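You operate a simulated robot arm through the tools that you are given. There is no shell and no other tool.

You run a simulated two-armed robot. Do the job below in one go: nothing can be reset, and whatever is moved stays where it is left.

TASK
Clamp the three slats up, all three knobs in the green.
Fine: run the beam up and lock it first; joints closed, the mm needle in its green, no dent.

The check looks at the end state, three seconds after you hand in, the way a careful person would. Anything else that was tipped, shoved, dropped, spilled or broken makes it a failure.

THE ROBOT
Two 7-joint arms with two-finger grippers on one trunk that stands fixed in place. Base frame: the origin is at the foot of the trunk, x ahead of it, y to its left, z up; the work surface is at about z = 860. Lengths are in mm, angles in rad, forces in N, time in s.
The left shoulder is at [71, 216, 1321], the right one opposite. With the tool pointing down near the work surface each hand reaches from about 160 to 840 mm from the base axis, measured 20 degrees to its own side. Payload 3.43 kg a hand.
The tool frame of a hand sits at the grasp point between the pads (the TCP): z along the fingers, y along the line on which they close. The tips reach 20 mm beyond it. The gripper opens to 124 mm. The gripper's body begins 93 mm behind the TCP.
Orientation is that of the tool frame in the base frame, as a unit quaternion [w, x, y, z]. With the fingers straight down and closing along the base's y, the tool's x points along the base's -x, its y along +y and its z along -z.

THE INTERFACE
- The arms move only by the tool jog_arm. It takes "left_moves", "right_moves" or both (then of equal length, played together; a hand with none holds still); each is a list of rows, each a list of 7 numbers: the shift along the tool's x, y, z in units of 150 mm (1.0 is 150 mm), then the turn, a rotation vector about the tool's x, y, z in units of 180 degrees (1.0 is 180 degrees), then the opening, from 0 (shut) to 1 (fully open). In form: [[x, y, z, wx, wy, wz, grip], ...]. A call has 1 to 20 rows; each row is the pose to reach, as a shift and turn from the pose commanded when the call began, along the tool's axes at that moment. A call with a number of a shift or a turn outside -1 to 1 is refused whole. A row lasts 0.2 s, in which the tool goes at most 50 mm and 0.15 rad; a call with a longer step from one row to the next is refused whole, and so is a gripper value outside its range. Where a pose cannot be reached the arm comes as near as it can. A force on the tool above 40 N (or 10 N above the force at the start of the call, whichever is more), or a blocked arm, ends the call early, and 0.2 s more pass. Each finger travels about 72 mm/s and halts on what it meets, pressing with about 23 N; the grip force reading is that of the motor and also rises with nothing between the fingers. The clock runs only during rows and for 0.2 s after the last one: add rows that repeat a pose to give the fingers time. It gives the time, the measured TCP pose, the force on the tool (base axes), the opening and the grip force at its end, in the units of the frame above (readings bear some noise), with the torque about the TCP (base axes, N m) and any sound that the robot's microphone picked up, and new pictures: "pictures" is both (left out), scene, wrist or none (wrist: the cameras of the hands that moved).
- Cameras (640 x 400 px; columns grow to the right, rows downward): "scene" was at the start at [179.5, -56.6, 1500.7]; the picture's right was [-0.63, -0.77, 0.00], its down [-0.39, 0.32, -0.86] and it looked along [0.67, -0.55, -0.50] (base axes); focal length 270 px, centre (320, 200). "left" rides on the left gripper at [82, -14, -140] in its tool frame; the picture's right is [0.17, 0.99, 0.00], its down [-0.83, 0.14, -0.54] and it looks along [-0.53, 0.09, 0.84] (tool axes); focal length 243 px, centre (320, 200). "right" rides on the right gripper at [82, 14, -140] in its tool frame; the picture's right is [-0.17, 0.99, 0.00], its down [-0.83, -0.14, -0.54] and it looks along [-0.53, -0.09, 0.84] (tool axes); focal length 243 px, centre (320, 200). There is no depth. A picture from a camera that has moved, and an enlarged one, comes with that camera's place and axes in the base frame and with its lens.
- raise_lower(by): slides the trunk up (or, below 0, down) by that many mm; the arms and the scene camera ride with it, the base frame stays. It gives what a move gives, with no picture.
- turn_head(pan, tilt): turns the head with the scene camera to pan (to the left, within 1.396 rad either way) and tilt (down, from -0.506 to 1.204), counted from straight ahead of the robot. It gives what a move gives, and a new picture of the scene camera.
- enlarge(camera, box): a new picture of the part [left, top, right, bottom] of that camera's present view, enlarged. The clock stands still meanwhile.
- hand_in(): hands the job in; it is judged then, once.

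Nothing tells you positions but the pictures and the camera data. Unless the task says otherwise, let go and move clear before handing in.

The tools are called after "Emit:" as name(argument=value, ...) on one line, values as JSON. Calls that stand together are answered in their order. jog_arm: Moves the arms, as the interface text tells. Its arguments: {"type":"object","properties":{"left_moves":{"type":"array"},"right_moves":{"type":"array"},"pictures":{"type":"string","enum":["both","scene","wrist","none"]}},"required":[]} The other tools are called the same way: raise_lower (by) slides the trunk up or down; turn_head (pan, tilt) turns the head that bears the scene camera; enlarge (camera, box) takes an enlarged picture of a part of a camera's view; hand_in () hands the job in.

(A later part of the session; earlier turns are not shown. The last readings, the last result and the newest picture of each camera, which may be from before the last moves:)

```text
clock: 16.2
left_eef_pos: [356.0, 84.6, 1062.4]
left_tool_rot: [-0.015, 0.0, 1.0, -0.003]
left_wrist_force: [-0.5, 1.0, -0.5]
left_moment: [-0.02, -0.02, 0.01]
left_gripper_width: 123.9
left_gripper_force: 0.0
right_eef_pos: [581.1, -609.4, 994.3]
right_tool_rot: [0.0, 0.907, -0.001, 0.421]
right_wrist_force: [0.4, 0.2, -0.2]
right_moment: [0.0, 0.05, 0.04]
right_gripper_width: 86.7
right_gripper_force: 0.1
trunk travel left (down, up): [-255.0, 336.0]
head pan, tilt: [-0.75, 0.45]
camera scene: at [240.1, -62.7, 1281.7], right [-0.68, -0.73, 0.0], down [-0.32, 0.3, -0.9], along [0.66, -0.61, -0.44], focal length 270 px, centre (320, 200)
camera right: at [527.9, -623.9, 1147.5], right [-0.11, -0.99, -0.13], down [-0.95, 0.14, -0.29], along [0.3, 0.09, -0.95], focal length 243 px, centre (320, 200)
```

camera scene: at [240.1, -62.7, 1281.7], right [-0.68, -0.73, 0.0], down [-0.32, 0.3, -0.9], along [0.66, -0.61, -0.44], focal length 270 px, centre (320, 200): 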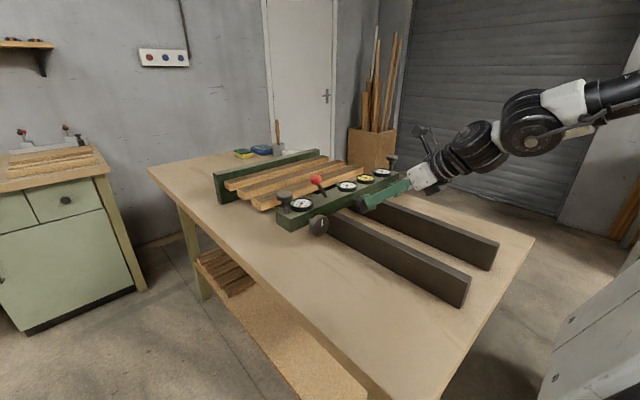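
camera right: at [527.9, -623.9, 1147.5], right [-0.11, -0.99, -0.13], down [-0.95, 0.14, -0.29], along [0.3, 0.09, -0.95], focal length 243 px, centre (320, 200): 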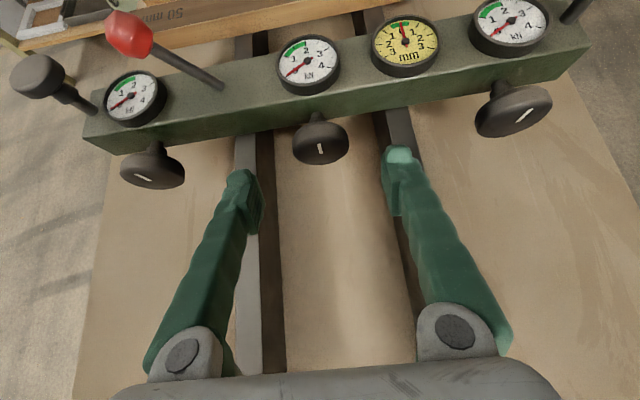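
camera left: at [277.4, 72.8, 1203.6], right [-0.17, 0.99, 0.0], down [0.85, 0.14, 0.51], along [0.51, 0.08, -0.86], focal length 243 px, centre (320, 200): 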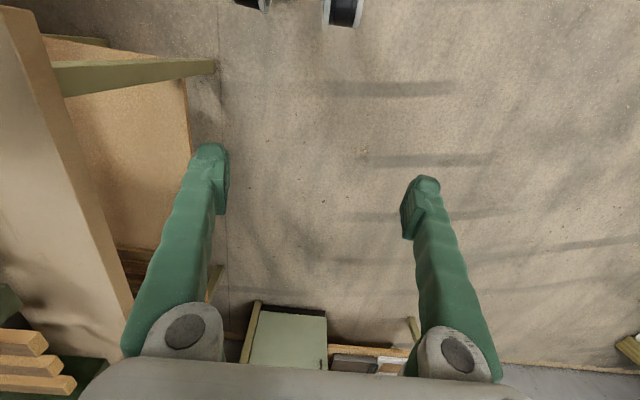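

All dials read clearly in this view (mm needle at 0, three kN dials at 0). I slide the fingertips in on both sides of the middle knob, just short of the beam's near face.

Emit:
jog_arm(right_moves=[[0.025, 0, 0.165, 0, 0, 0, 0.7], [0.05, 0, 0.33, 0, 0, 0, 0.7], [0.075, 0, 0.494, 0, 0, 0, 0.7]], pictures="both")

Emit:
enlarge(camera="scene", box=[270, 140, 430, 240])

```text
clock: 17.0
left_eef_pos: [355.5, 84.5, 1061.3]
left_tool_rot: [-0.015, 0.0, 1.0, -0.002]
left_wrist_force: [0.1, 0.0, 0.4]
left_moment: [0.04, 0.03, 0.0]
left_gripper_width: 123.8
left_gripper_force: 0.1
right_eef_pos: [646.3, -608.3, 955.1]
right_tool_rot: [0.001, 0.906, -0.001, 0.422]
right_wrist_force: [-0.4, 0.4, -0.8]
right_moment: [0.03, 0.02, -0.02]
right_gripper_width: 87.0
right_gripper_force: 0.0
trunk travel left (down, up): [-255.0, 336.0]
head pan, tilt: [-0.75, 0.45]
camera scene: at [239.8, -62.8, 1281.8], right [-0.68, -0.73, 0.0], down [-0.32, 0.3, -0.9], along [0.66, -0.61, -0.44], focal length 270 px, centre (320, 200)
camera right: at [591.0, -622.0, 1109.3], right [-0.11, -0.99, -0.13], down [-0.95, 0.14, -0.29], along [0.3, 0.09, -0.95], focal length 243 px, centre (320, 200)
```

scene: 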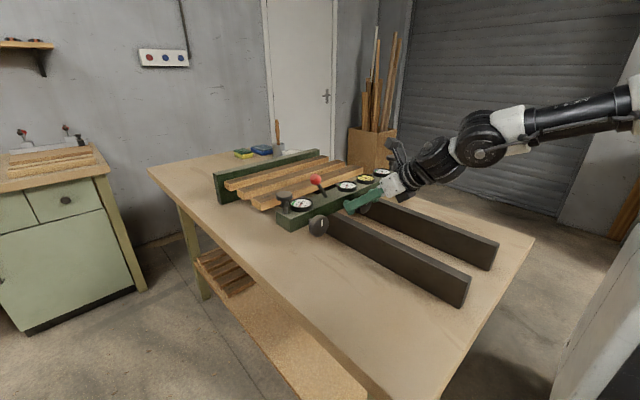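
right: 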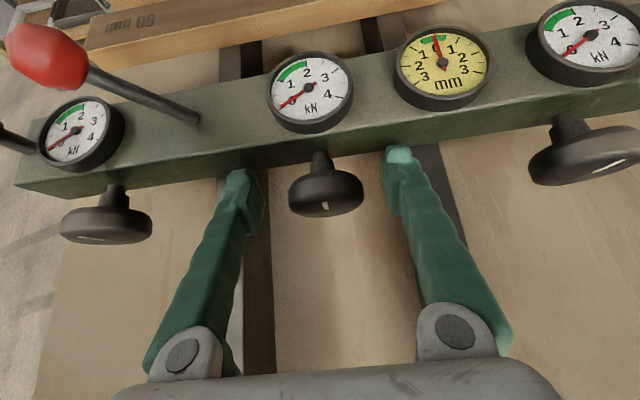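

```text
4.00 times, centred on (350, 190) of scene
camera zoom: at [239.8, -62.8, 1281.8], right [-0.68, -0.73, 0.0], down [-0.32, 0.3, -0.9], along [0.66, -0.61, -0.44], focal length 1081 px, centre (200, 240)
```

zoom: 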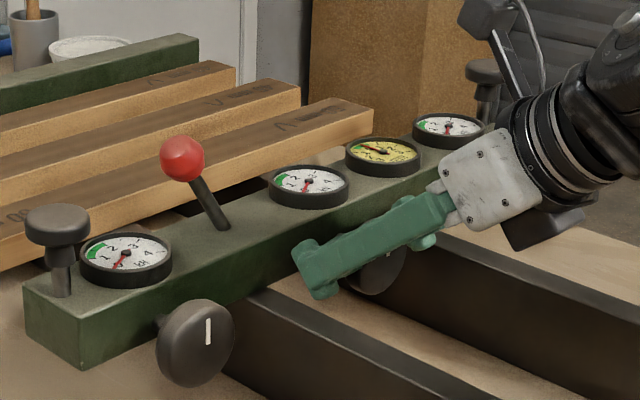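

The fingers straddle the middle knob. I push gently along +x in 10 mm rows and watch the force.

Emit:
jog_arm(right_moves=[[0.043, 0, 0.051, 0, 0, 0, 0.7], [0.086, 0, 0.102, 0, 0, 0, 0.7], [0.129, 0, 0.153, 0, 0, 0, 0.7], [0.171, 0, 0.204, 0, 0, 0, 0.7], [0.214, 0, 0.255, 0, 0, 0, 0.7], [0.257, 0, 0.306, 0, 0, 0, 0.7]], pictures="both")

```text
clock: 18.4
left_eef_pos: [354.9, 84.9, 1061.4]
left_tool_rot: [-0.014, 0.0, 1.0, -0.002]
left_wrist_force: [0.1, 0.0, -0.4]
left_moment: [-0.02, -0.02, 0.04]
left_gripper_width: 124.2
left_gripper_force: 0.0
right_eef_pos: [705.7, -609.2, 955.3]
right_tool_rot: [0.001, 0.906, -0.002, 0.423]
right_wrist_force: [0.3, 0.0, 0.1]
right_moment: [-0.01, 0.03, 0.05]
right_gripper_width: 86.5
right_gripper_force: 0.1
trunk travel left (down, up): [-255.0, 336.0]
head pan, tilt: [-0.75, 0.45]
camera scene: at [239.3, -62.2, 1281.9], right [-0.68, -0.73, 0.0], down [-0.32, 0.3, -0.9], along [0.66, -0.61, -0.44], focal length 270 px, centre (320, 200)
camera right: at [651.9, -624.1, 1109.6], right [-0.11, -0.99, -0.13], down [-0.95, 0.14, -0.29], along [0.3, 0.09, -0.95], focal length 243 px, centre (320, 200)
```

scene: 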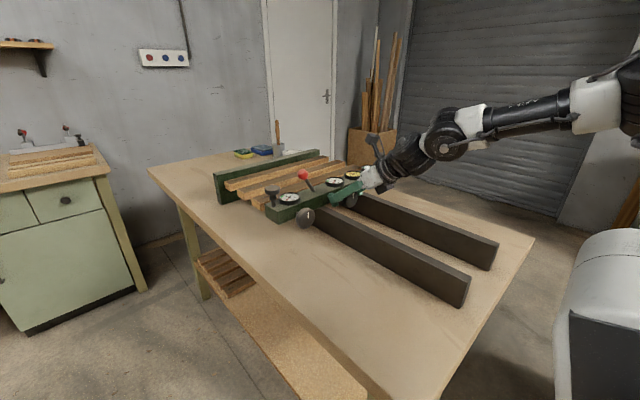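
right: 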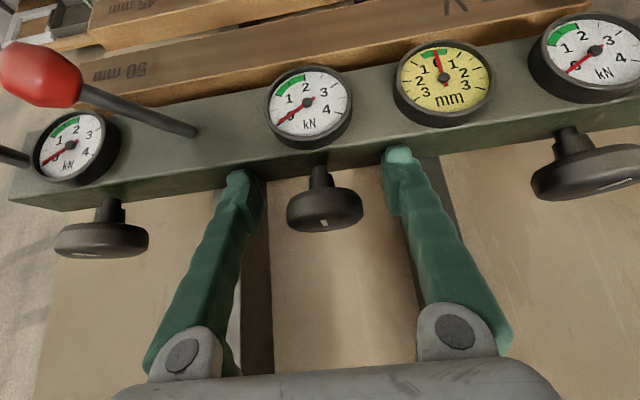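

The beam slides freely and straight with the hand, and is now close to the first slat. I push on in small steps.

Emit:
jog_arm(right_moves=[[0.043, 0, 0.051, 0, 0, 0, 0.7], [0.086, 0, 0.102, 0, 0, 0, 0.7], [0.129, 0, 0.153, 0, 0, 0, 0.7], [0.171, 0, 0.204, 0, 0, 0, 0.7], [0.214, 0, 0.255, 0, 0, 0, 0.7]], pictures="both")

```text
clock: 19.6
left_eef_pos: [354.1, 85.2, 1062.7]
left_tool_rot: [-0.015, 0.0, 1.0, -0.003]
left_wrist_force: [0.0, 0.1, -0.1]
left_moment: [0.01, -0.01, 0.0]
left_gripper_width: 124.1
left_gripper_force: 0.1
right_eef_pos: [753.4, -610.4, 955.3]
right_tool_rot: [-0.001, 0.906, 0.0, 0.423]
right_wrist_force: [-1.0, 0.6, -0.4]
right_moment: [-0.03, -0.05, -0.01]
right_gripper_width: 87.2
right_gripper_force: 0.5
trunk travel left (down, up): [-255.0, 336.0]
head pan, tilt: [-0.75, 0.45]
camera scene: at [238.8, -62.0, 1282.0], right [-0.68, -0.73, 0.0], down [-0.32, 0.3, -0.9], along [0.66, -0.61, -0.44], focal length 270 px, centre (320, 200)
camera right: at [699.5, -623.5, 1108.6], right [-0.11, -0.99, -0.13], down [-0.95, 0.14, -0.29], along [0.3, 0.09, -0.95], focal length 243 px, centre (320, 200)
```

scene: 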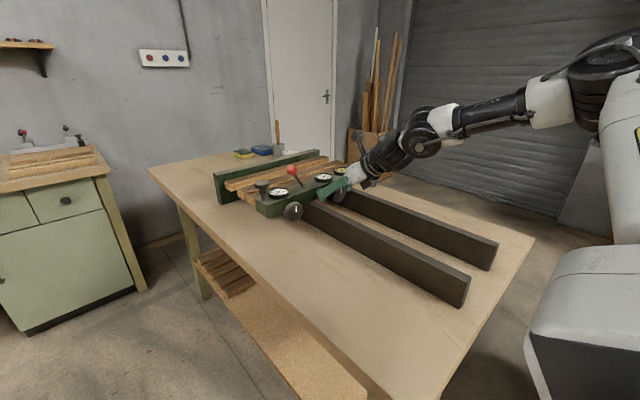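
right: 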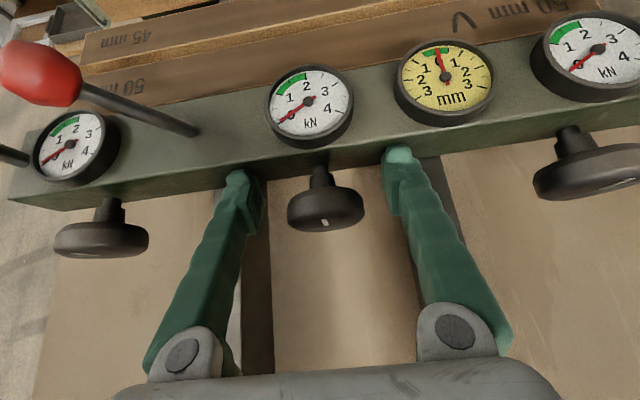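

Emit:
enlarge(camera="right", box=[60, 0, 560, 140])

Emit:
enlarge(camera="scene", box=[200, 130, 380, 240])

```text
1.28 times, centred on (310, 70) of right
camera zoom: at [699.5, -623.5, 1108.6], right [-0.11, -0.99, -0.13], down [-0.95, 0.14, -0.29], along [0.3, 0.09, -0.95], focal length 311 px, centre (333, 366)
```

zoom: 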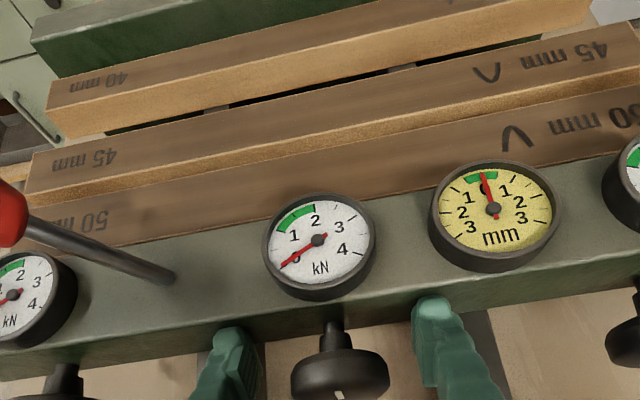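

```text
3.56 times, centred on (290, 185) of scene
camera zoom: at [238.8, -62.0, 1282.0], right [-0.68, -0.73, 0.0], down [-0.32, 0.3, -0.9], along [0.66, -0.61, -0.44], focal length 960 px, centre (427, 253)
```

zoom: 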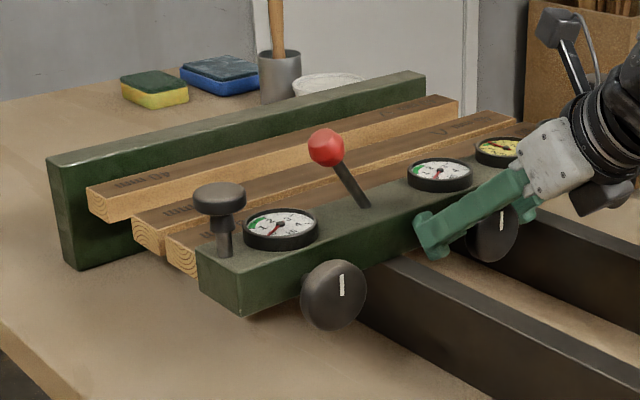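

The beam is about to take up the first slat. I continue pushing slowly.

Emit:
jog_arm(right_moves=[[0.043, 0, 0.051, 0, 0, 0, 0.7], [0.086, 0, 0.102, 0, 0, 0, 0.7], [0.129, 0, 0.153, 0, 0, 0, 0.7], [0.171, 0, 0.204, 0, 0, 0, 0.7]], pictures="wrist")

Emit:
enlarge(camera="scene", box=[200, 130, 380, 240])

```text
clock: 20.6
left_eef_pos: [354.6, 85.1, 1062.3]
left_tool_rot: [-0.015, -0.001, 1.0, -0.003]
left_wrist_force: [0.2, 1.0, -0.7]
left_moment: [-0.04, 0.01, 0.02]
left_gripper_width: 123.9
left_gripper_force: 0.1
right_eef_pos: [793.3, -608.8, 957.6]
right_tool_rot: [0.0, 0.906, 0.0, 0.424]
right_wrist_force: [-0.6, -0.4, -0.2]
right_moment: [0.03, -0.07, 0.03]
right_gripper_width: 86.5
right_gripper_force: 0.0
trunk travel left (down, up): [-255.0, 336.0]
head pan, tilt: [-0.75, 0.45]
camera right: at [738.6, -623.4, 1109.8], right [-0.11, -0.99, -0.13], down [-0.95, 0.14, -0.29], along [0.31, 0.09, -0.95], focal length 243 px, centre (320, 200)
```

right: 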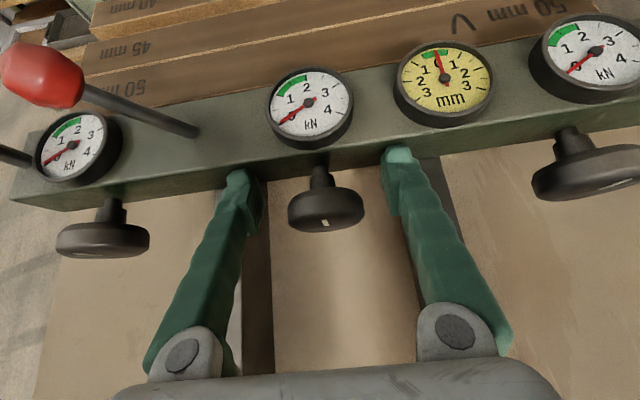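

```text
3.56 times, centred on (290, 185) of scene
camera zoom: at [238.9, -62.1, 1282.0], right [-0.68, -0.73, 0.0], down [-0.32, 0.3, -0.9], along [0.66, -0.61, -0.44], focal length 960 px, centre (427, 253)
```

zoom: 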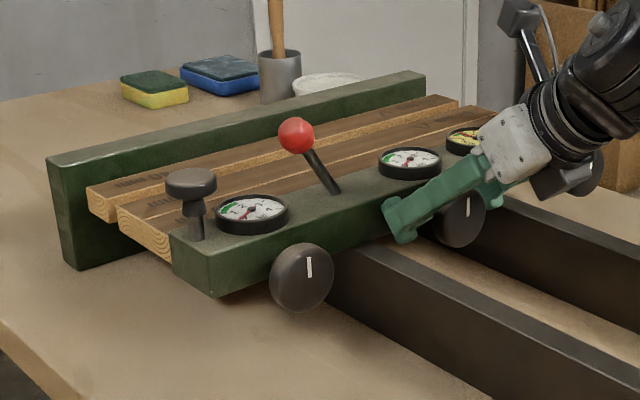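

Slats 50 and 45 are now together, with slat 40 still ahead. I keep on.

Emit:
jog_arm(right_moves=[[0.035, 0, 0.045, 0, 0, 0, 0.7], [0.072, 0, 0.09, 0, 0, 0, 0.7], [0.108, 0, 0.135, 0, 0, 0, 0.7], [0.145, 0, 0.18, 0, 0, 0, 0.7]], pictures="wrist")

Emit:
enlarge(camera="scene", box=[200, 130, 380, 240])

```text
clock: 21.6
left_eef_pos: [355.2, 85.9, 1062.0]
left_tool_rot: [-0.014, 0.0, 1.0, -0.003]
left_wrist_force: [-0.4, 0.0, -0.3]
left_moment: [0.04, 0.03, 0.01]
left_gripper_width: 123.8
left_gripper_force: 0.1
right_eef_pos: [829.2, -609.7, 954.5]
right_tool_rot: [0.0, 0.906, 0.0, 0.423]
right_wrist_force: [1.2, 0.4, -0.4]
right_moment: [-0.05, 0.01, 0.01]
right_gripper_width: 87.2
right_gripper_force: 0.0
trunk travel left (down, up): [-255.0, 336.0]
head pan, tilt: [-0.75, 0.45]
camera right: at [774.7, -624.0, 1108.1], right [-0.11, -0.99, -0.13], down [-0.95, 0.14, -0.29], along [0.31, 0.09, -0.95], focal length 243 px, centre (320, 200)
```

right: 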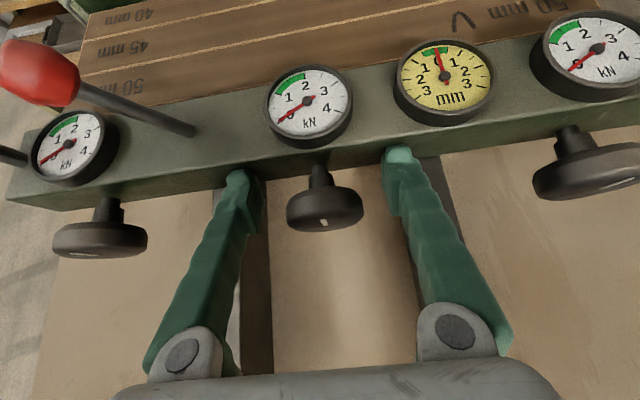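

```text
3.56 times, centred on (290, 185) of scene
camera zoom: at [239.0, -62.1, 1282.0], right [-0.68, -0.73, 0.0], down [-0.32, 0.3, -0.9], along [0.66, -0.61, -0.44], focal length 960 px, centre (427, 253)
```

zoom: 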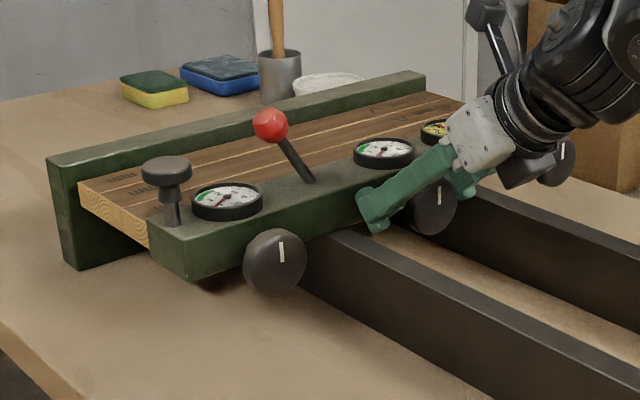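

The three slats are together; a small gap remains at the fixed jaw. I press on in 4 mm rows until the force rises.

Emit:
jog_arm(right_moves=[[0.017, 0, 0.02, 0, 0, 0, 0.7], [0.034, 0, 0.04, 0, 0, 0, 0.7], [0.051, 0, 0.061, 0, 0, 0, 0.7], [0.068, 0, 0.082, 0, 0, 0, 0.7], [0.086, 0, 0.102, 0, 0, 0, 0.7]], pictures="wrist")

Emit:
enlarge(camera="scene", box=[200, 130, 380, 240])

```text
clock: 22.7
left_eef_pos: [351.5, 85.5, 1062.6]
left_tool_rot: [-0.012, 0.0, 1.0, -0.003]
left_wrist_force: [-0.3, 0.1, -0.5]
left_moment: [-0.02, 0.04, 0.01]
left_gripper_width: 124.0
left_gripper_force: 0.1
right_eef_pos: [839.2, -608.7, 952.8]
right_tool_rot: [0.0, 0.909, -0.001, 0.417]
right_wrist_force: [-29.2, 0.3, 9.9]
right_moment: [0.32, -0.18, 0.59]
right_gripper_width: 87.6
right_gripper_force: 0.2
trunk travel left (down, up): [-255.0, 336.0]
head pan, tilt: [-0.75, 0.45]
stopped in row 5 (right hand): the force on the tool passed its limit at 43 N (the readings are from after the stop); the commanded pose is now the measured one
camera right: at [786.0, -624.2, 1108.1], right [-0.11, -0.99, -0.13], down [-0.95, 0.14, -0.28], along [0.29, 0.09, -0.95], focal length 243 px, centre (320, 200)
```

right: 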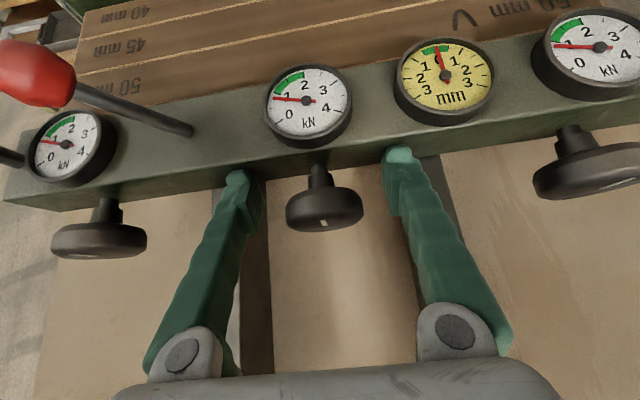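

```text
3.56 times, centred on (290, 185) of scene
camera zoom: at [234.2, -61.1, 1283.1], right [-0.68, -0.73, 0.0], down [-0.32, 0.3, -0.9], along [0.66, -0.61, -0.43], focal length 960 px, centre (427, 253)
```

zoom: 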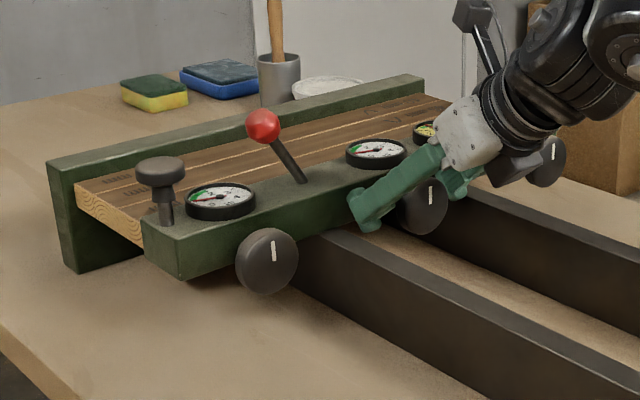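

The stack closed against the fixed jaw and the push force stopped the move (dials showed ~0.8 kN while I pushed). I back the fingers off and check whether everything stays put.

Emit:
jog_arm(right_moves=[[-0.043, 0, -0.051, 0, 0, 0, 0.7], [-0.086, 0, -0.102, 0, 0, 0, 0.7]], pictures="wrist")

Emit:
enlarge(camera="right", box=[60, 0, 560, 140])

Emit:
enlarge(camera="scene", box=[200, 130, 380, 240])

```text
clock: 23.3
left_eef_pos: [353.9, 86.6, 1063.1]
left_tool_rot: [-0.013, 0.0, 1.0, -0.003]
left_wrist_force: [-0.3, -0.2, -0.3]
left_moment: [-0.02, -0.01, -0.04]
left_gripper_width: 124.0
left_gripper_force: 0.0
right_eef_pos: [822.9, -608.6, 952.7]
right_tool_rot: [0.001, 0.908, -0.002, 0.419]
right_wrist_force: [-0.1, -0.5, 0.3]
right_moment: [0.02, 0.03, 0.0]
right_gripper_width: 86.9
right_gripper_force: 0.1
trunk travel left (down, up): [-255.0, 336.0]
head pan, tilt: [-0.75, 0.45]
camera right: at [769.9, -623.9, 1107.2], right [-0.11, -0.99, -0.13], down [-0.95, 0.14, -0.28], along [0.29, 0.09, -0.95], focal length 243 px, centre (320, 200)
```

right: 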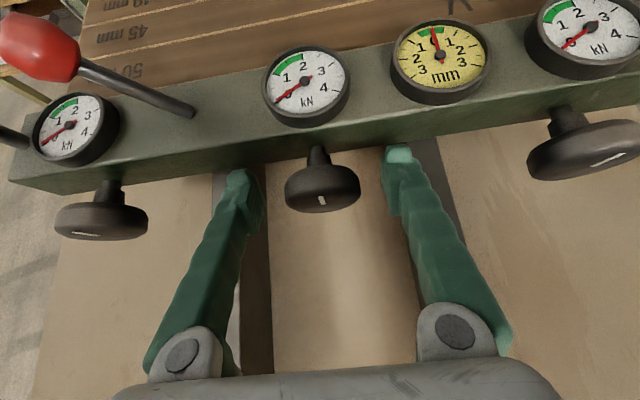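

```text
1.28 times, centred on (310, 70) of right
camera zoom: at [769.9, -623.9, 1107.2], right [-0.11, -0.99, -0.13], down [-0.95, 0.14, -0.28], along [0.29, 0.09, -0.95], focal length 311 px, centre (333, 366)
```

zoom: 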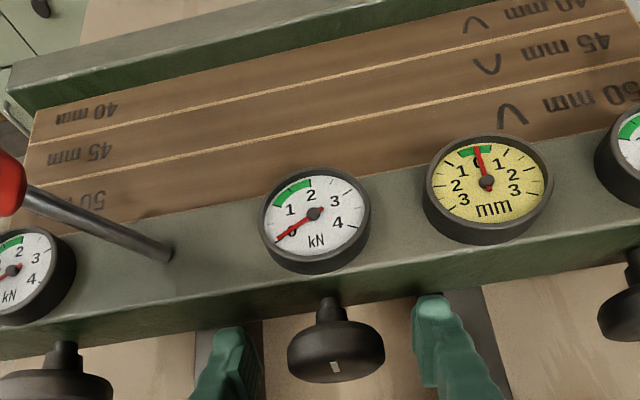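

```text
3.56 times, centred on (290, 185) of scene
camera zoom: at [237.4, -62.0, 1282.3], right [-0.68, -0.73, 0.0], down [-0.32, 0.3, -0.9], along [0.66, -0.61, -0.43], focal length 960 px, centre (427, 253)
```

zoom: 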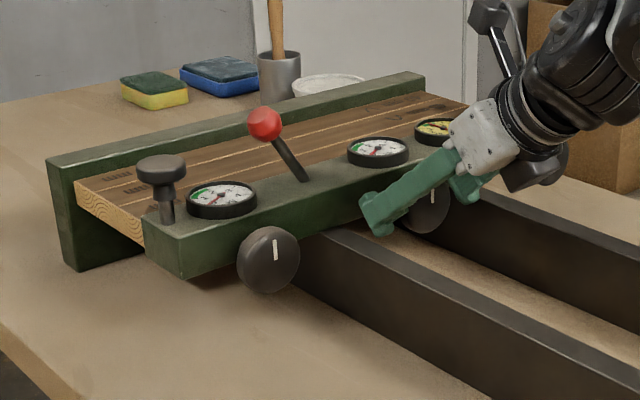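

Everything stayed put: joints look closed, the dials are near 0, and the mm needle is in green. Next comes the red lock lever (ball ≈(894,−481,1030), pivot ≈(894,−524,970), leaning +y). I back out and bring closed fingers to its +y side.

Emit:
jog_arm(right_moves=[[0, 0, -0.27, 0, 0, 0, 0.7], [0, 0, -0.54, 0, 0, 0, 0.7], [0, 0, -0.8, 0, 0, 0, 0.7], [0.14, -0.2, -0.77, 0, 0, 0, 0.3], [0.28, -0.4, -0.74, 0, 0, 0, 0], [0.42, -0.65, -0.7, 0, 0, 0, 0], [0.55, -0.9, -0.67, 0, 0, 0, 0], [0.55, -1, -0.67, 0, 0, 0, 0]], pictures="both")

```text
clock: 25.1
left_eef_pos: [354.6, 84.9, 1061.9]
left_tool_rot: [-0.015, 0.0, 1.0, -0.003]
left_wrist_force: [-0.4, 0.2, 0.5]
left_moment: [-0.02, -0.02, 0.01]
left_gripper_width: 124.3
left_gripper_force: 0.0
right_eef_pos: [801.9, -459.7, 1077.7]
right_tool_rot: [0.0, 0.908, -0.001, 0.418]
right_wrist_force: [0.5, 0.4, 0.2]
right_moment: [-0.03, -0.02, -0.01]
right_gripper_width: 0.1
right_gripper_force: 23.7
trunk travel left (down, up): [-255.0, 336.0]
head pan, tilt: [-0.75, 0.45]
camera scene: at [238.2, -62.4, 1282.1], right [-0.68, -0.73, 0.0], down [-0.32, 0.3, -0.9], along [0.66, -0.61, -0.43], focal length 270 px, centre (320, 200)
camera right: at [749.1, -474.1, 1232.6], right [-0.11, -0.99, -0.13], down [-0.95, 0.14, -0.28], along [0.29, 0.09, -0.95], focal length 243 px, centre (320, 200)
```

scene: 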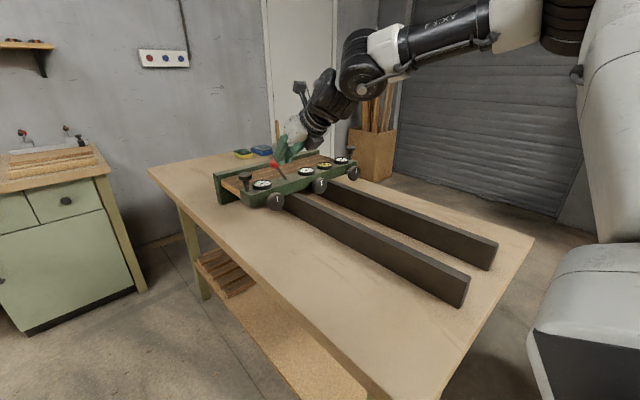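
right: 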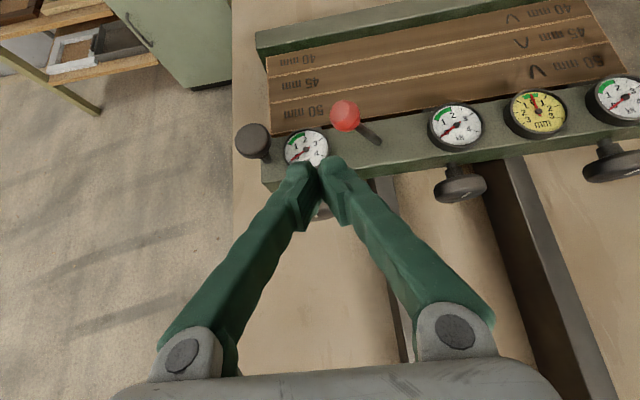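

The ball is at about (895, −488, 1026), pivot at (895, −527, 966). I bring the closed fingertips to its +y side, above the dial.

Emit:
jog_arm(right_moves=[[0, -0.16, 0, 0, 0, 0, 0], [0.044, -0.16, 0.22, 0, 0, 0, 0], [0.088, -0.16, 0.44, 0, 0, 0, 0], [0.132, -0.16, 0.655, 0, 0, 0, 0]], pictures="both")

Emit:
enlarge(camera="scene", box=[200, 100, 380, 230])

```text
clock: 26.1
left_eef_pos: [355.9, 84.1, 1061.8]
left_tool_rot: [-0.015, 0.0, 1.0, -0.003]
left_wrist_force: [0.3, -0.1, 0.0]
left_moment: [0.0, 0.04, -0.02]
left_gripper_width: 124.1
left_gripper_force: 0.1
right_eef_pos: [889.3, -438.1, 1026.9]
right_tool_rot: [0.0, 0.909, -0.002, 0.417]
right_wrist_force: [0.6, 1.1, 0.4]
right_moment: [0.0, 0.01, 0.01]
right_gripper_width: 0.0
right_gripper_force: 22.8
trunk travel left (down, up): [-255.0, 336.0]
head pan, tilt: [-0.75, 0.45]
camera scene: at [240.3, -62.7, 1281.6], right [-0.68, -0.73, 0.0], down [-0.32, 0.3, -0.9], along [0.66, -0.61, -0.44], focal length 270 px, centre (320, 200)
camera right: at [836.3, -452.4, 1182.4], right [-0.11, -0.99, -0.13], down [-0.95, 0.14, -0.28], along [0.29, 0.09, -0.95], focal length 243 px, centre (320, 200)
```

scene: 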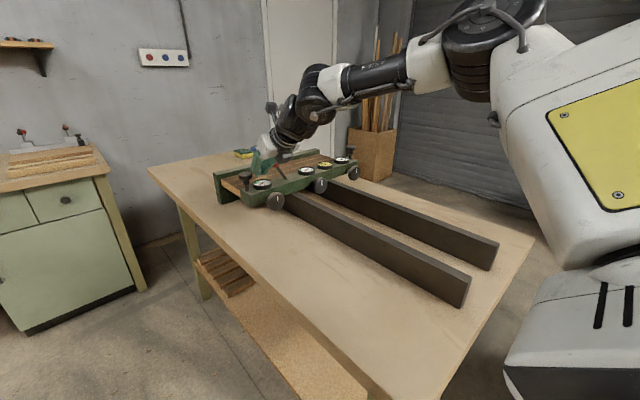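
right: 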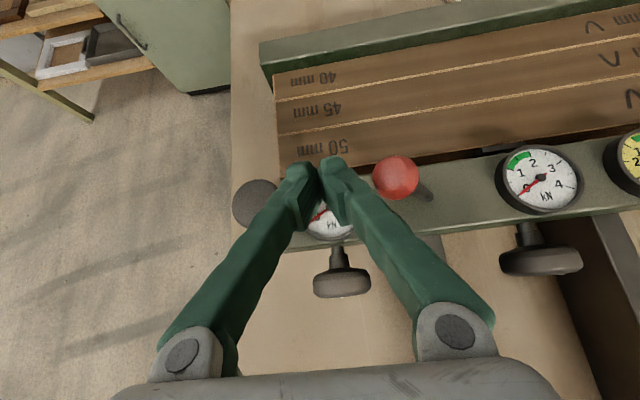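

```text
3.08 times, centred on (290, 165) of scene
camera zoom: at [240.3, -62.7, 1281.6], right [-0.68, -0.73, 0.0], down [-0.32, 0.3, -0.9], along [0.66, -0.61, -0.44], focal length 831 px, centre (412, 308)
```

zoom: 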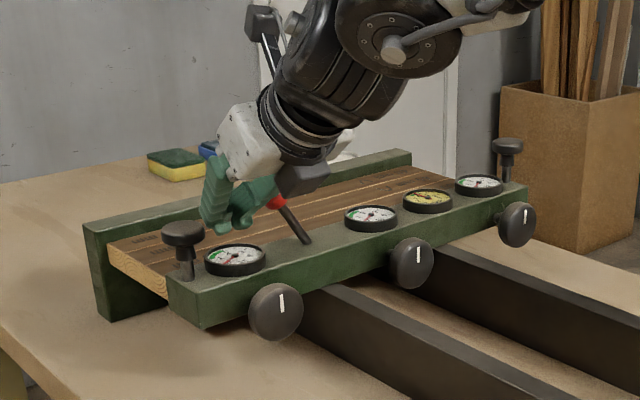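

The fingertips are beside the ball. I push it in −y slowly, watching force and sound.

Emit:
jog_arm(right_moves=[[0, 0.08, 0, 0, 0, 0, 0], [0, 0.16, 0, 0, 0, 0, 0], [0, 0.22, 0, 0, 0, 0, 0], [0, 0.28, 0, 0, 0, 0, 0], [0, 0.34, 0, 0, 0, 0, 0], [0, 0.4, 0, 0, 0, 0, 0]], pictures="both")

```text
clock: 27.5
left_eef_pos: [354.1, 86.2, 1062.2]
left_tool_rot: [-0.014, 0.0, 1.0, -0.002]
left_wrist_force: [0.2, 0.0, 0.4]
left_moment: [-0.02, 0.01, 0.0]
left_gripper_width: 124.2
left_gripper_force: 0.0
right_eef_pos: [889.3, -495.3, 1029.9]
right_tool_rot: [0.0, 0.909, -0.001, 0.417]
right_wrist_force: [0.3, -0.6, 0.7]
right_moment: [-0.03, 0.05, 0.02]
right_gripper_width: 0.1
right_gripper_force: 22.8
trunk travel left (down, up): [-255.0, 336.0]
head pan, tilt: [-0.75, 0.45]
camera scene: at [238.9, -62.4, 1282.0], right [-0.68, -0.73, 0.0], down [-0.32, 0.3, -0.9], along [0.66, -0.61, -0.44], focal length 270 px, centre (320, 200)
camera right: at [836.5, -511.2, 1184.4], right [-0.11, -0.99, -0.13], down [-0.95, 0.14, -0.28], along [0.29, 0.09, -0.95], focal length 243 px, centre (320, 200)
```

scene: 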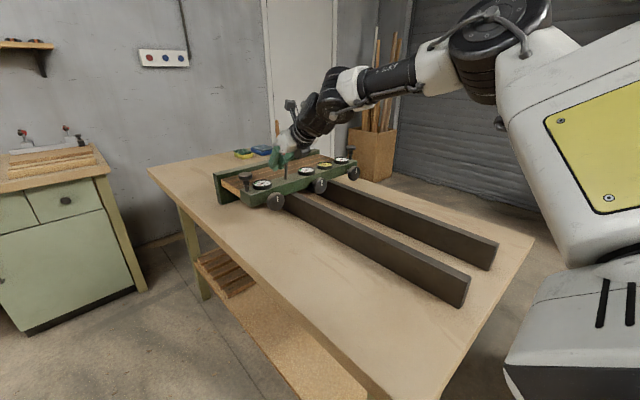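
right: 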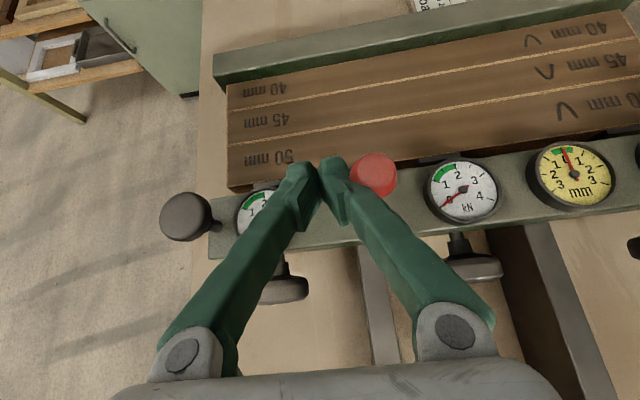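

The lever swings over easily; it's now about upright. I push it on over to the other side.

Emit:
jog_arm(right_moves=[[0, 0.06, 0, 0, 0, 0, 0], [0, 0.12, 0, 0, 0, 0, 0], [0, 0.18, 0, 0, 0, 0, 0], [0, 0.24, 0, 0, 0, 0, 0], [0, 0.3, 0, 0, 0, 0, 0], [0, 0.36, 0, 0, 0, 0, 0]], pictures="both")

Emit:
enlarge(camera="scene", box=[200, 100, 380, 230])

```text
clock: 28.9
left_eef_pos: [353.6, 85.8, 1062.6]
left_tool_rot: [-0.015, 0.002, 1.0, -0.003]
left_wrist_force: [-0.3, -0.3, 0.0]
left_moment: [0.07, -0.01, -0.01]
left_gripper_width: 124.0
left_gripper_force: 0.0
right_eef_pos: [888.0, -531.5, 1028.8]
right_tool_rot: [-0.011, 0.91, 0.009, 0.415]
right_wrist_force: [-0.4, 15.3, 2.2]
right_moment: [0.0, 0.0, 0.02]
right_gripper_width: 0.1
right_gripper_force: 22.9
trunk travel left (down, up): [-255.0, 336.0]
head pan, tilt: [-0.75, 0.45]
stopped in row 6 (right hand): the force on the tool passed its limit at 46 N (the readings are from after the stop); the commanded pose is now the measured one
camera scene: at [237.8, -62.3, 1282.3], right [-0.68, -0.73, 0.0], down [-0.32, 0.3, -0.9], along [0.66, -0.61, -0.43], focal length 270 px, centre (320, 200)
camera right: at [836.2, -549.4, 1183.9], right [-0.08, -0.99, -0.14], down [-0.96, 0.12, -0.27], along [0.28, 0.11, -0.95], focal length 243 px, centre (320, 200)
```

scene: 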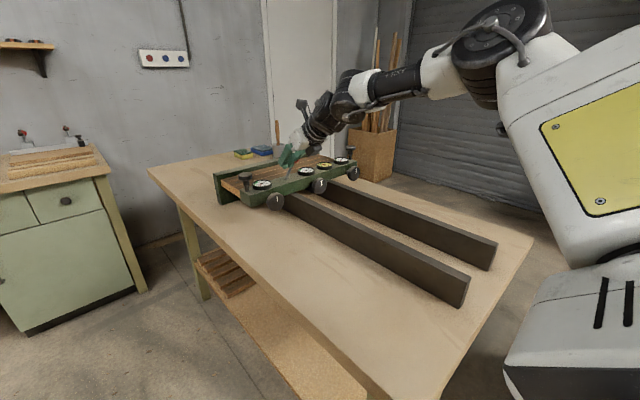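
right: 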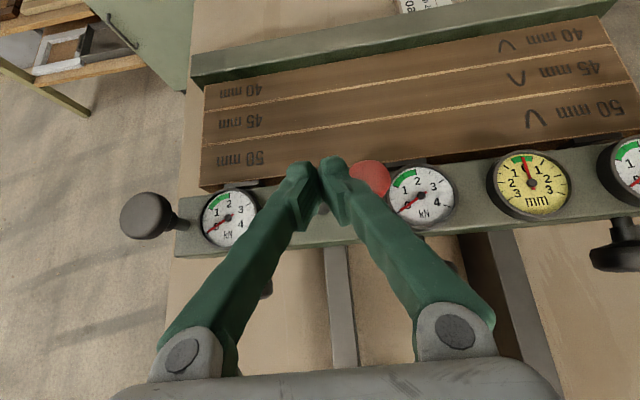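

```text
3.08 times, centred on (290, 165) of scene
camera zoom: at [237.8, -62.3, 1282.3], right [-0.68, -0.73, 0.0], down [-0.32, 0.3, -0.9], along [0.66, -0.61, -0.43], focal length 831 px, centre (412, 308)
```

zoom: 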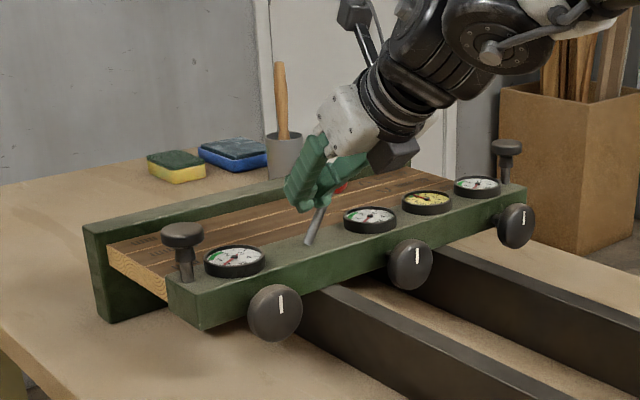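

The lever hit a hard stop on the far side, so it should be locked. I ease off toward +y and lift away to check that it stays.

Emit:
jog_arm(right_moves=[[0, -0.1, 0, 0, 0, 0, 0], [0, -0.2, 0, 0, 0, 0, 0], [0.1, -0.3, -0.2, 0, 0, 0, 0], [0.2, -0.3, -0.45, 0, 0, 0, 0], [0.2, -0.3, -0.7, 0, 0, 0, 0], [0.2, -0.3, -0.95, 0, 0, 0, 0]], pictures="both")

Emit:
enlarge(camera="scene", box=[200, 120, 380, 230])

```text
clock: 30.3
left_eef_pos: [352.7, 85.8, 1062.4]
left_tool_rot: [-0.014, 0.0, 1.0, -0.002]
left_wrist_force: [0.7, -0.1, -0.1]
left_moment: [0.02, -0.05, 0.03]
left_gripper_width: 124.1
left_gripper_force: 0.0
right_eef_pos: [797.0, -495.7, 1143.9]
right_tool_rot: [-0.007, 0.91, 0.006, 0.414]
right_wrist_force: [-0.8, 0.5, 0.4]
right_moment: [-0.01, -0.01, 0.05]
right_gripper_width: 0.0
right_gripper_force: 23.1
trunk travel left (down, up): [-255.0, 336.0]
head pan, tilt: [-0.75, 0.45]
camera scene: at [237.1, -61.9, 1282.4], right [-0.68, -0.73, 0.0], down [-0.32, 0.3, -0.9], along [0.66, -0.61, -0.43], focal length 270 px, centre (320, 200)
camera right: at [745.4, -512.1, 1297.8], right [-0.09, -0.99, -0.13], down [-0.95, 0.12, -0.27], along [0.28, 0.1, -0.95], focal length 243 px, centre (320, 200)
```

scene: 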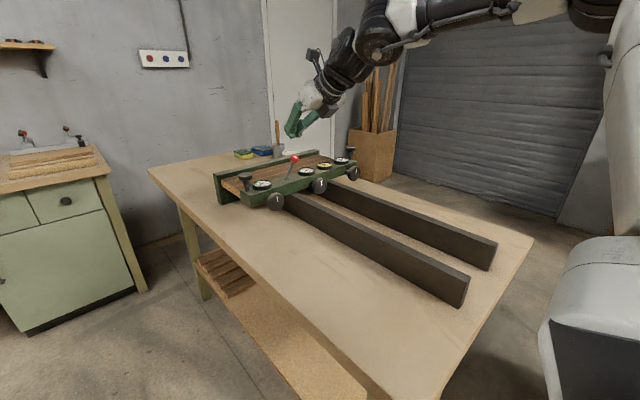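
right: 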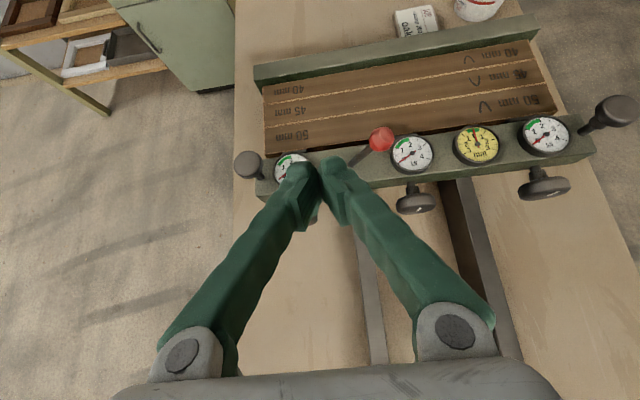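

```text
3.56 times, centred on (290, 175) of scene
camera zoom: at [237.1, -61.9, 1282.4], right [-0.68, -0.73, 0.0], down [-0.32, 0.3, -0.9], along [0.66, -0.61, -0.43], focal length 960 px, centre (427, 289)
```

zoom: 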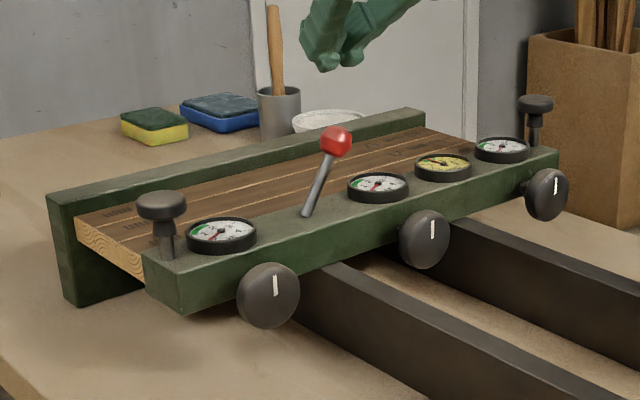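

The lever stays over, so the beam is locked. Next, the knobs: I'll grip each from above with a steep tilt and roll the hand about the knob axis (x) in small shares. I start with the middle knob (≈(835,−611,944)), first re-tilting to 60° above it.

Emit:
jog_arm(right_moves=[[-0.15, 0.11, 0.05, 0, -0.026, 0, 0.6], [-0.28, 0.22, 0.11, 0, -0.052, 0, 0.6], [-0.42, 0.33, 0.17, 0, -0.078, 0, 0.6], [-0.545, 0.434, 0.222, 0, -0.105, 0, 0.6]], pictures="none")

Emit:
jog_arm(right_moves=[[0, 0, 0, -0.0385, 0, -0.0222, 0.6], [0, 0, 0, -0.077, 0, -0.0444, 0.6], [0, 0, 0, -0.1155, 0, -0.0667, 0.6], [0, 0, 0, -0.154, 0, -0.0889, 0.6], [0, 0, 0, -0.1924, 0, -0.111, 0.6]], pictures="both")

```text
clock: 31.3
left_eef_pos: [355.4, 84.8, 1062.3]
left_tool_rot: [-0.015, 0.001, 1.0, -0.003]
left_wrist_force: [0.2, 0.4, -0.2]
left_moment: [-0.04, 0.02, 0.0]
left_gripper_width: 124.1
left_gripper_force: 0.0
right_eef_pos: [773.7, -560.7, 1059.0]
right_tool_rot: [-0.006, 0.966, 0.007, 0.258]
right_wrist_force: [0.0, 0.3, -0.7]
right_moment: [0.03, -0.03, 0.0]
right_gripper_width: 74.3
right_gripper_force: 0.0
trunk travel left (down, up): [-255.0, 336.0]
head pan, tilt: [-0.75, 0.45]
```

```text
clock: 32.5
left_eef_pos: [354.6, 85.6, 1062.9]
left_tool_rot: [-0.015, -0.001, 1.0, -0.003]
left_wrist_force: [0.1, 0.0, -0.3]
left_moment: [0.0, 0.0, -0.03]
left_gripper_width: 124.0
left_gripper_force: 0.2
right_eef_pos: [772.7, -558.9, 1060.8]
right_tool_rot: [0.325, 0.908, 0.096, 0.248]
right_wrist_force: [0.2, 0.9, 0.3]
right_moment: [-0.05, 0.02, -0.03]
right_gripper_width: 74.4
right_gripper_force: 0.0
trunk travel left (down, up): [-255.0, 336.0]
head pan, tilt: [-0.75, 0.45]
camera scene: at [239.4, -62.1, 1281.9], right [-0.68, -0.73, 0.0], down [-0.32, 0.3, -0.9], along [0.66, -0.61, -0.44], focal length 270 px, centre (320, 200)
camera right: at [772.2, -467.0, 1194.5], right [-0.13, -0.82, 0.56], down [-0.99, 0.12, -0.05], along [-0.03, -0.57, -0.82], focal length 243 px, centre (320, 200)
```

scene: 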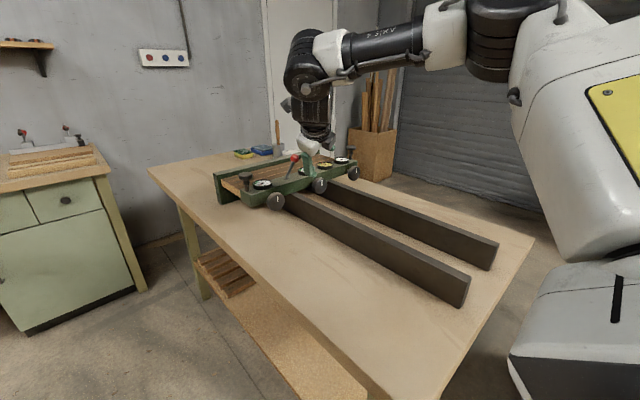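
right: 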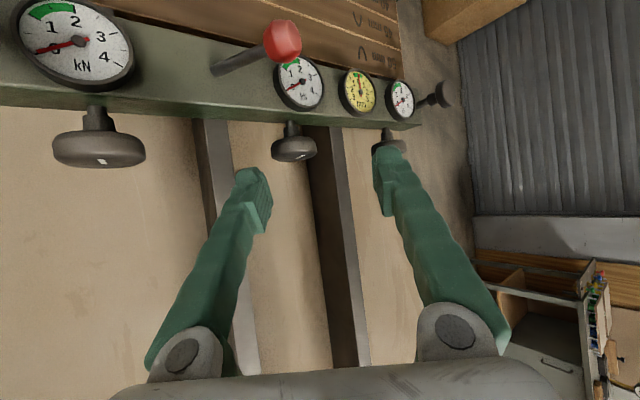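

The grasp posture looks good. I line up and approach to about 45 mm short of the middle knob, and check alignment.

Emit:
jog_arm(right_moves=[[-0.038, -0.109, 0.1, 0, 0, 0, 0.6], [-0.076, -0.218, 0.25, 0, 0, 0, 0.6], [-0.076, -0.218, 0.45, 0, 0, 0, 0.6], [-0.076, -0.218, 0.62, 0, 0, 0, 0.6]], pictures="wrist")

Emit:
enlarge(camera="scene", box=[240, 110, 400, 220])

```text
clock: 33.5
left_eef_pos: [355.8, 85.5, 1061.9]
left_tool_rot: [-0.014, 0.0, 1.0, -0.002]
left_wrist_force: [0.8, -0.5, 0.2]
left_moment: [0.01, 0.02, 0.01]
left_gripper_width: 124.1
left_gripper_force: 0.0
right_eef_pos: [811.2, -588.7, 969.3]
right_tool_rot: [0.324, 0.909, 0.096, 0.246]
right_wrist_force: [0.9, -0.2, -0.2]
right_moment: [-0.01, 0.01, -0.01]
right_gripper_width: 74.4
right_gripper_force: 0.1
trunk travel left (down, up): [-255.0, 336.0]
head pan, tilt: [-0.75, 0.45]
camera right: at [810.1, -496.3, 1104.9], right [-0.13, -0.82, 0.56], down [-0.99, 0.12, -0.05], along [-0.03, -0.56, -0.83], focal length 243 px, centre (320, 200)
```

right: 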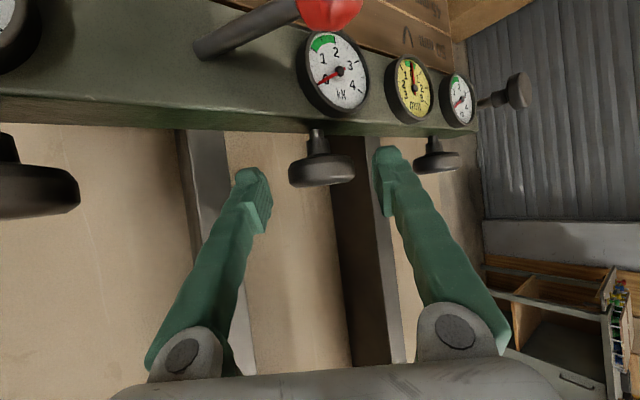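

```text
3.64 times, centred on (320, 165) of scene
camera zoom: at [239.7, -62.6, 1281.8], right [-0.68, -0.73, 0.0], down [-0.32, 0.3, -0.9], along [0.66, -0.61, -0.44], focal length 982 px, centre (320, 327)
```

zoom: 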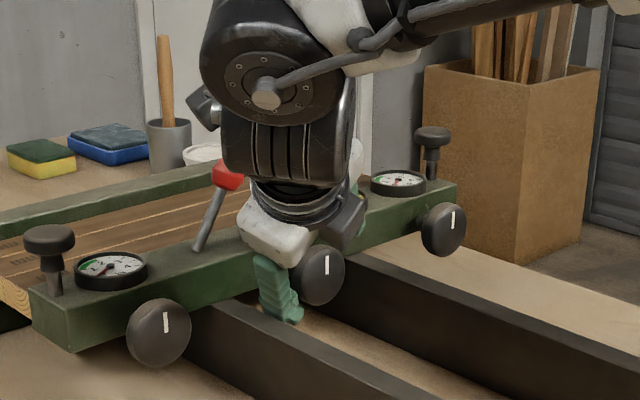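

Alignment is good: the knob sits centred between the fingers on the tool axis. I advance and close on the knob.

Emit:
jog_arm(right_moves=[[0, 0, 0.1, 0, 0, 0, 0.6], [0, 0, 0.2, 0, 0, 0, 0.6], [0, 0, 0.29, 0, 0, 0, 0.6], [0, 0, 0.29, 0, 0, 0, 0.5], [0, 0, 0.29, 0, 0, 0, 0.4], [0, 0, 0.29, 0, 0, 0, 0.3], [0, 0, 0.29, 0, 0, 0, 0.2], [0, 0, 0.29, 0, 0, 0, 0.2]], pictures="wrist")

Emit:
enlarge(camera="scene", box=[240, 110, 400, 220])

```text
clock: 35.3
left_eef_pos: [354.1, 85.0, 1062.4]
left_tool_rot: [-0.015, 0.0, 1.0, -0.002]
left_wrist_force: [0.3, -0.3, -1.0]
left_moment: [0.0, 0.0, -0.01]
left_gripper_width: 123.9
left_gripper_force: 0.0
right_eef_pos: [832.0, -612.2, 941.5]
right_tool_rot: [0.323, 0.909, 0.096, 0.246]
right_wrist_force: [-0.9, 1.6, -0.6]
right_moment: [-0.01, -0.15, 0.1]
right_gripper_width: 47.8
right_gripper_force: 44.5
trunk travel left (down, up): [-255.0, 336.0]
head pan, tilt: [-0.75, 0.45]
camera right: at [830.7, -519.9, 1076.4], right [-0.13, -0.82, 0.56], down [-0.99, 0.12, -0.05], along [-0.03, -0.56, -0.83], focal length 243 px, centre (320, 200)
```

right: 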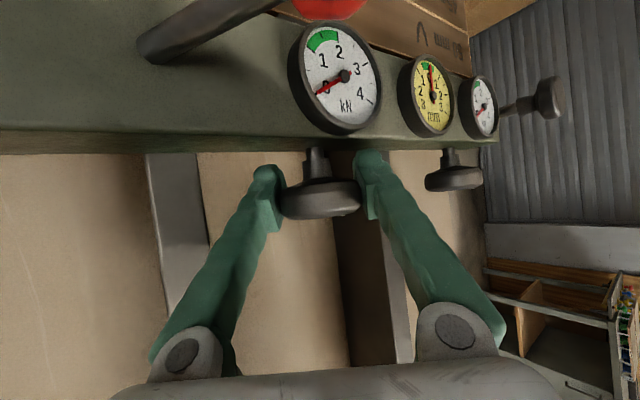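

```text
3.64 times, centred on (320, 165) of scene
camera zoom: at [238.8, -62.1, 1282.0], right [-0.68, -0.73, 0.0], down [-0.32, 0.3, -0.9], along [0.66, -0.61, -0.44], focal length 982 px, centre (320, 327)
```

zoom: 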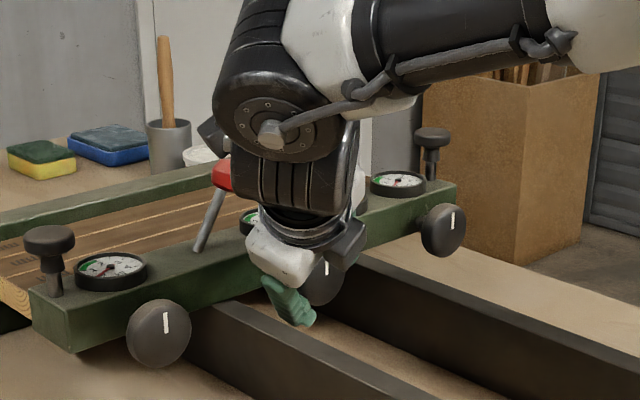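

I have the knob (47.8 mm) with little side load. I turn 20° clockwise (about +x) and see what the dials do.

Emit:
jog_arm(right_moves=[[0, 0, 0, 0.0239, 0.0004, 0.01425, 0.2], [0, 0, 0, 0.0477, 0.0007, 0.0285, 0.2], [0, 0, 0, 0.0716, 0.001, 0.0428, 0.2], [0, 0, 0, 0.0954, 0.0014, 0.057, 0.2]], pictures="both")

Emit:
enlarge(camera="right", box=[250, 0, 530, 220])

```text
clock: 36.3
left_eef_pos: [354.5, 84.4, 1061.6]
left_tool_rot: [-0.016, 0.0, 1.0, -0.001]
left_wrist_force: [-0.5, -0.4, -1.6]
left_moment: [0.03, -0.02, -0.01]
left_gripper_width: 124.1
left_gripper_force: 0.1
right_eef_pos: [831.0, -611.4, 940.8]
right_tool_rot: [0.161, 0.951, 0.051, 0.259]
right_wrist_force: [-0.7, -0.8, -5.8]
right_moment: [0.02, 0.28, 0.53]
right_gripper_width: 47.6
right_gripper_force: 44.7
trunk travel left (down, up): [-255.0, 336.0]
head pan, tilt: [-0.75, 0.45]
camera scene: at [239.4, -62.8, 1281.9], right [-0.68, -0.73, 0.0], down [-0.32, 0.3, -0.9], along [0.66, -0.61, -0.44], focal length 270 px, centre (320, 200)
camera right: at [830.9, -570.8, 1099.7], right [-0.13, -0.96, 0.25], down [-0.99, 0.13, 0.0], along [-0.03, -0.25, -0.97], focal length 243 px, centre (320, 200)
```

scene: 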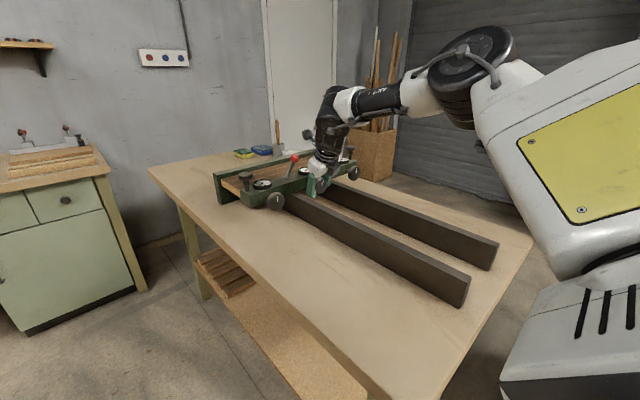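
right: 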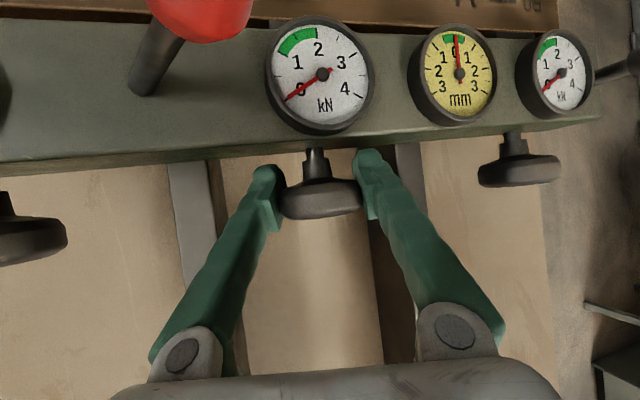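

```text
1.82 times, centred on (390, 110) of right
camera zoom: at [830.9, -570.8, 1099.7], right [-0.13, -0.96, 0.25], down [-0.99, 0.13, 0.0], along [-0.03, -0.25, -0.97], focal length 441 px, centre (193, 364)
```

zoom: 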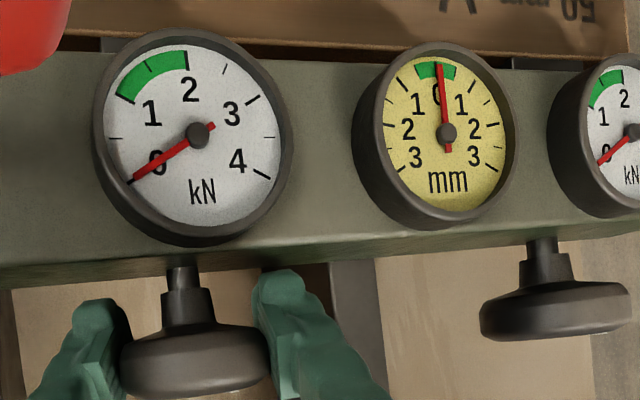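

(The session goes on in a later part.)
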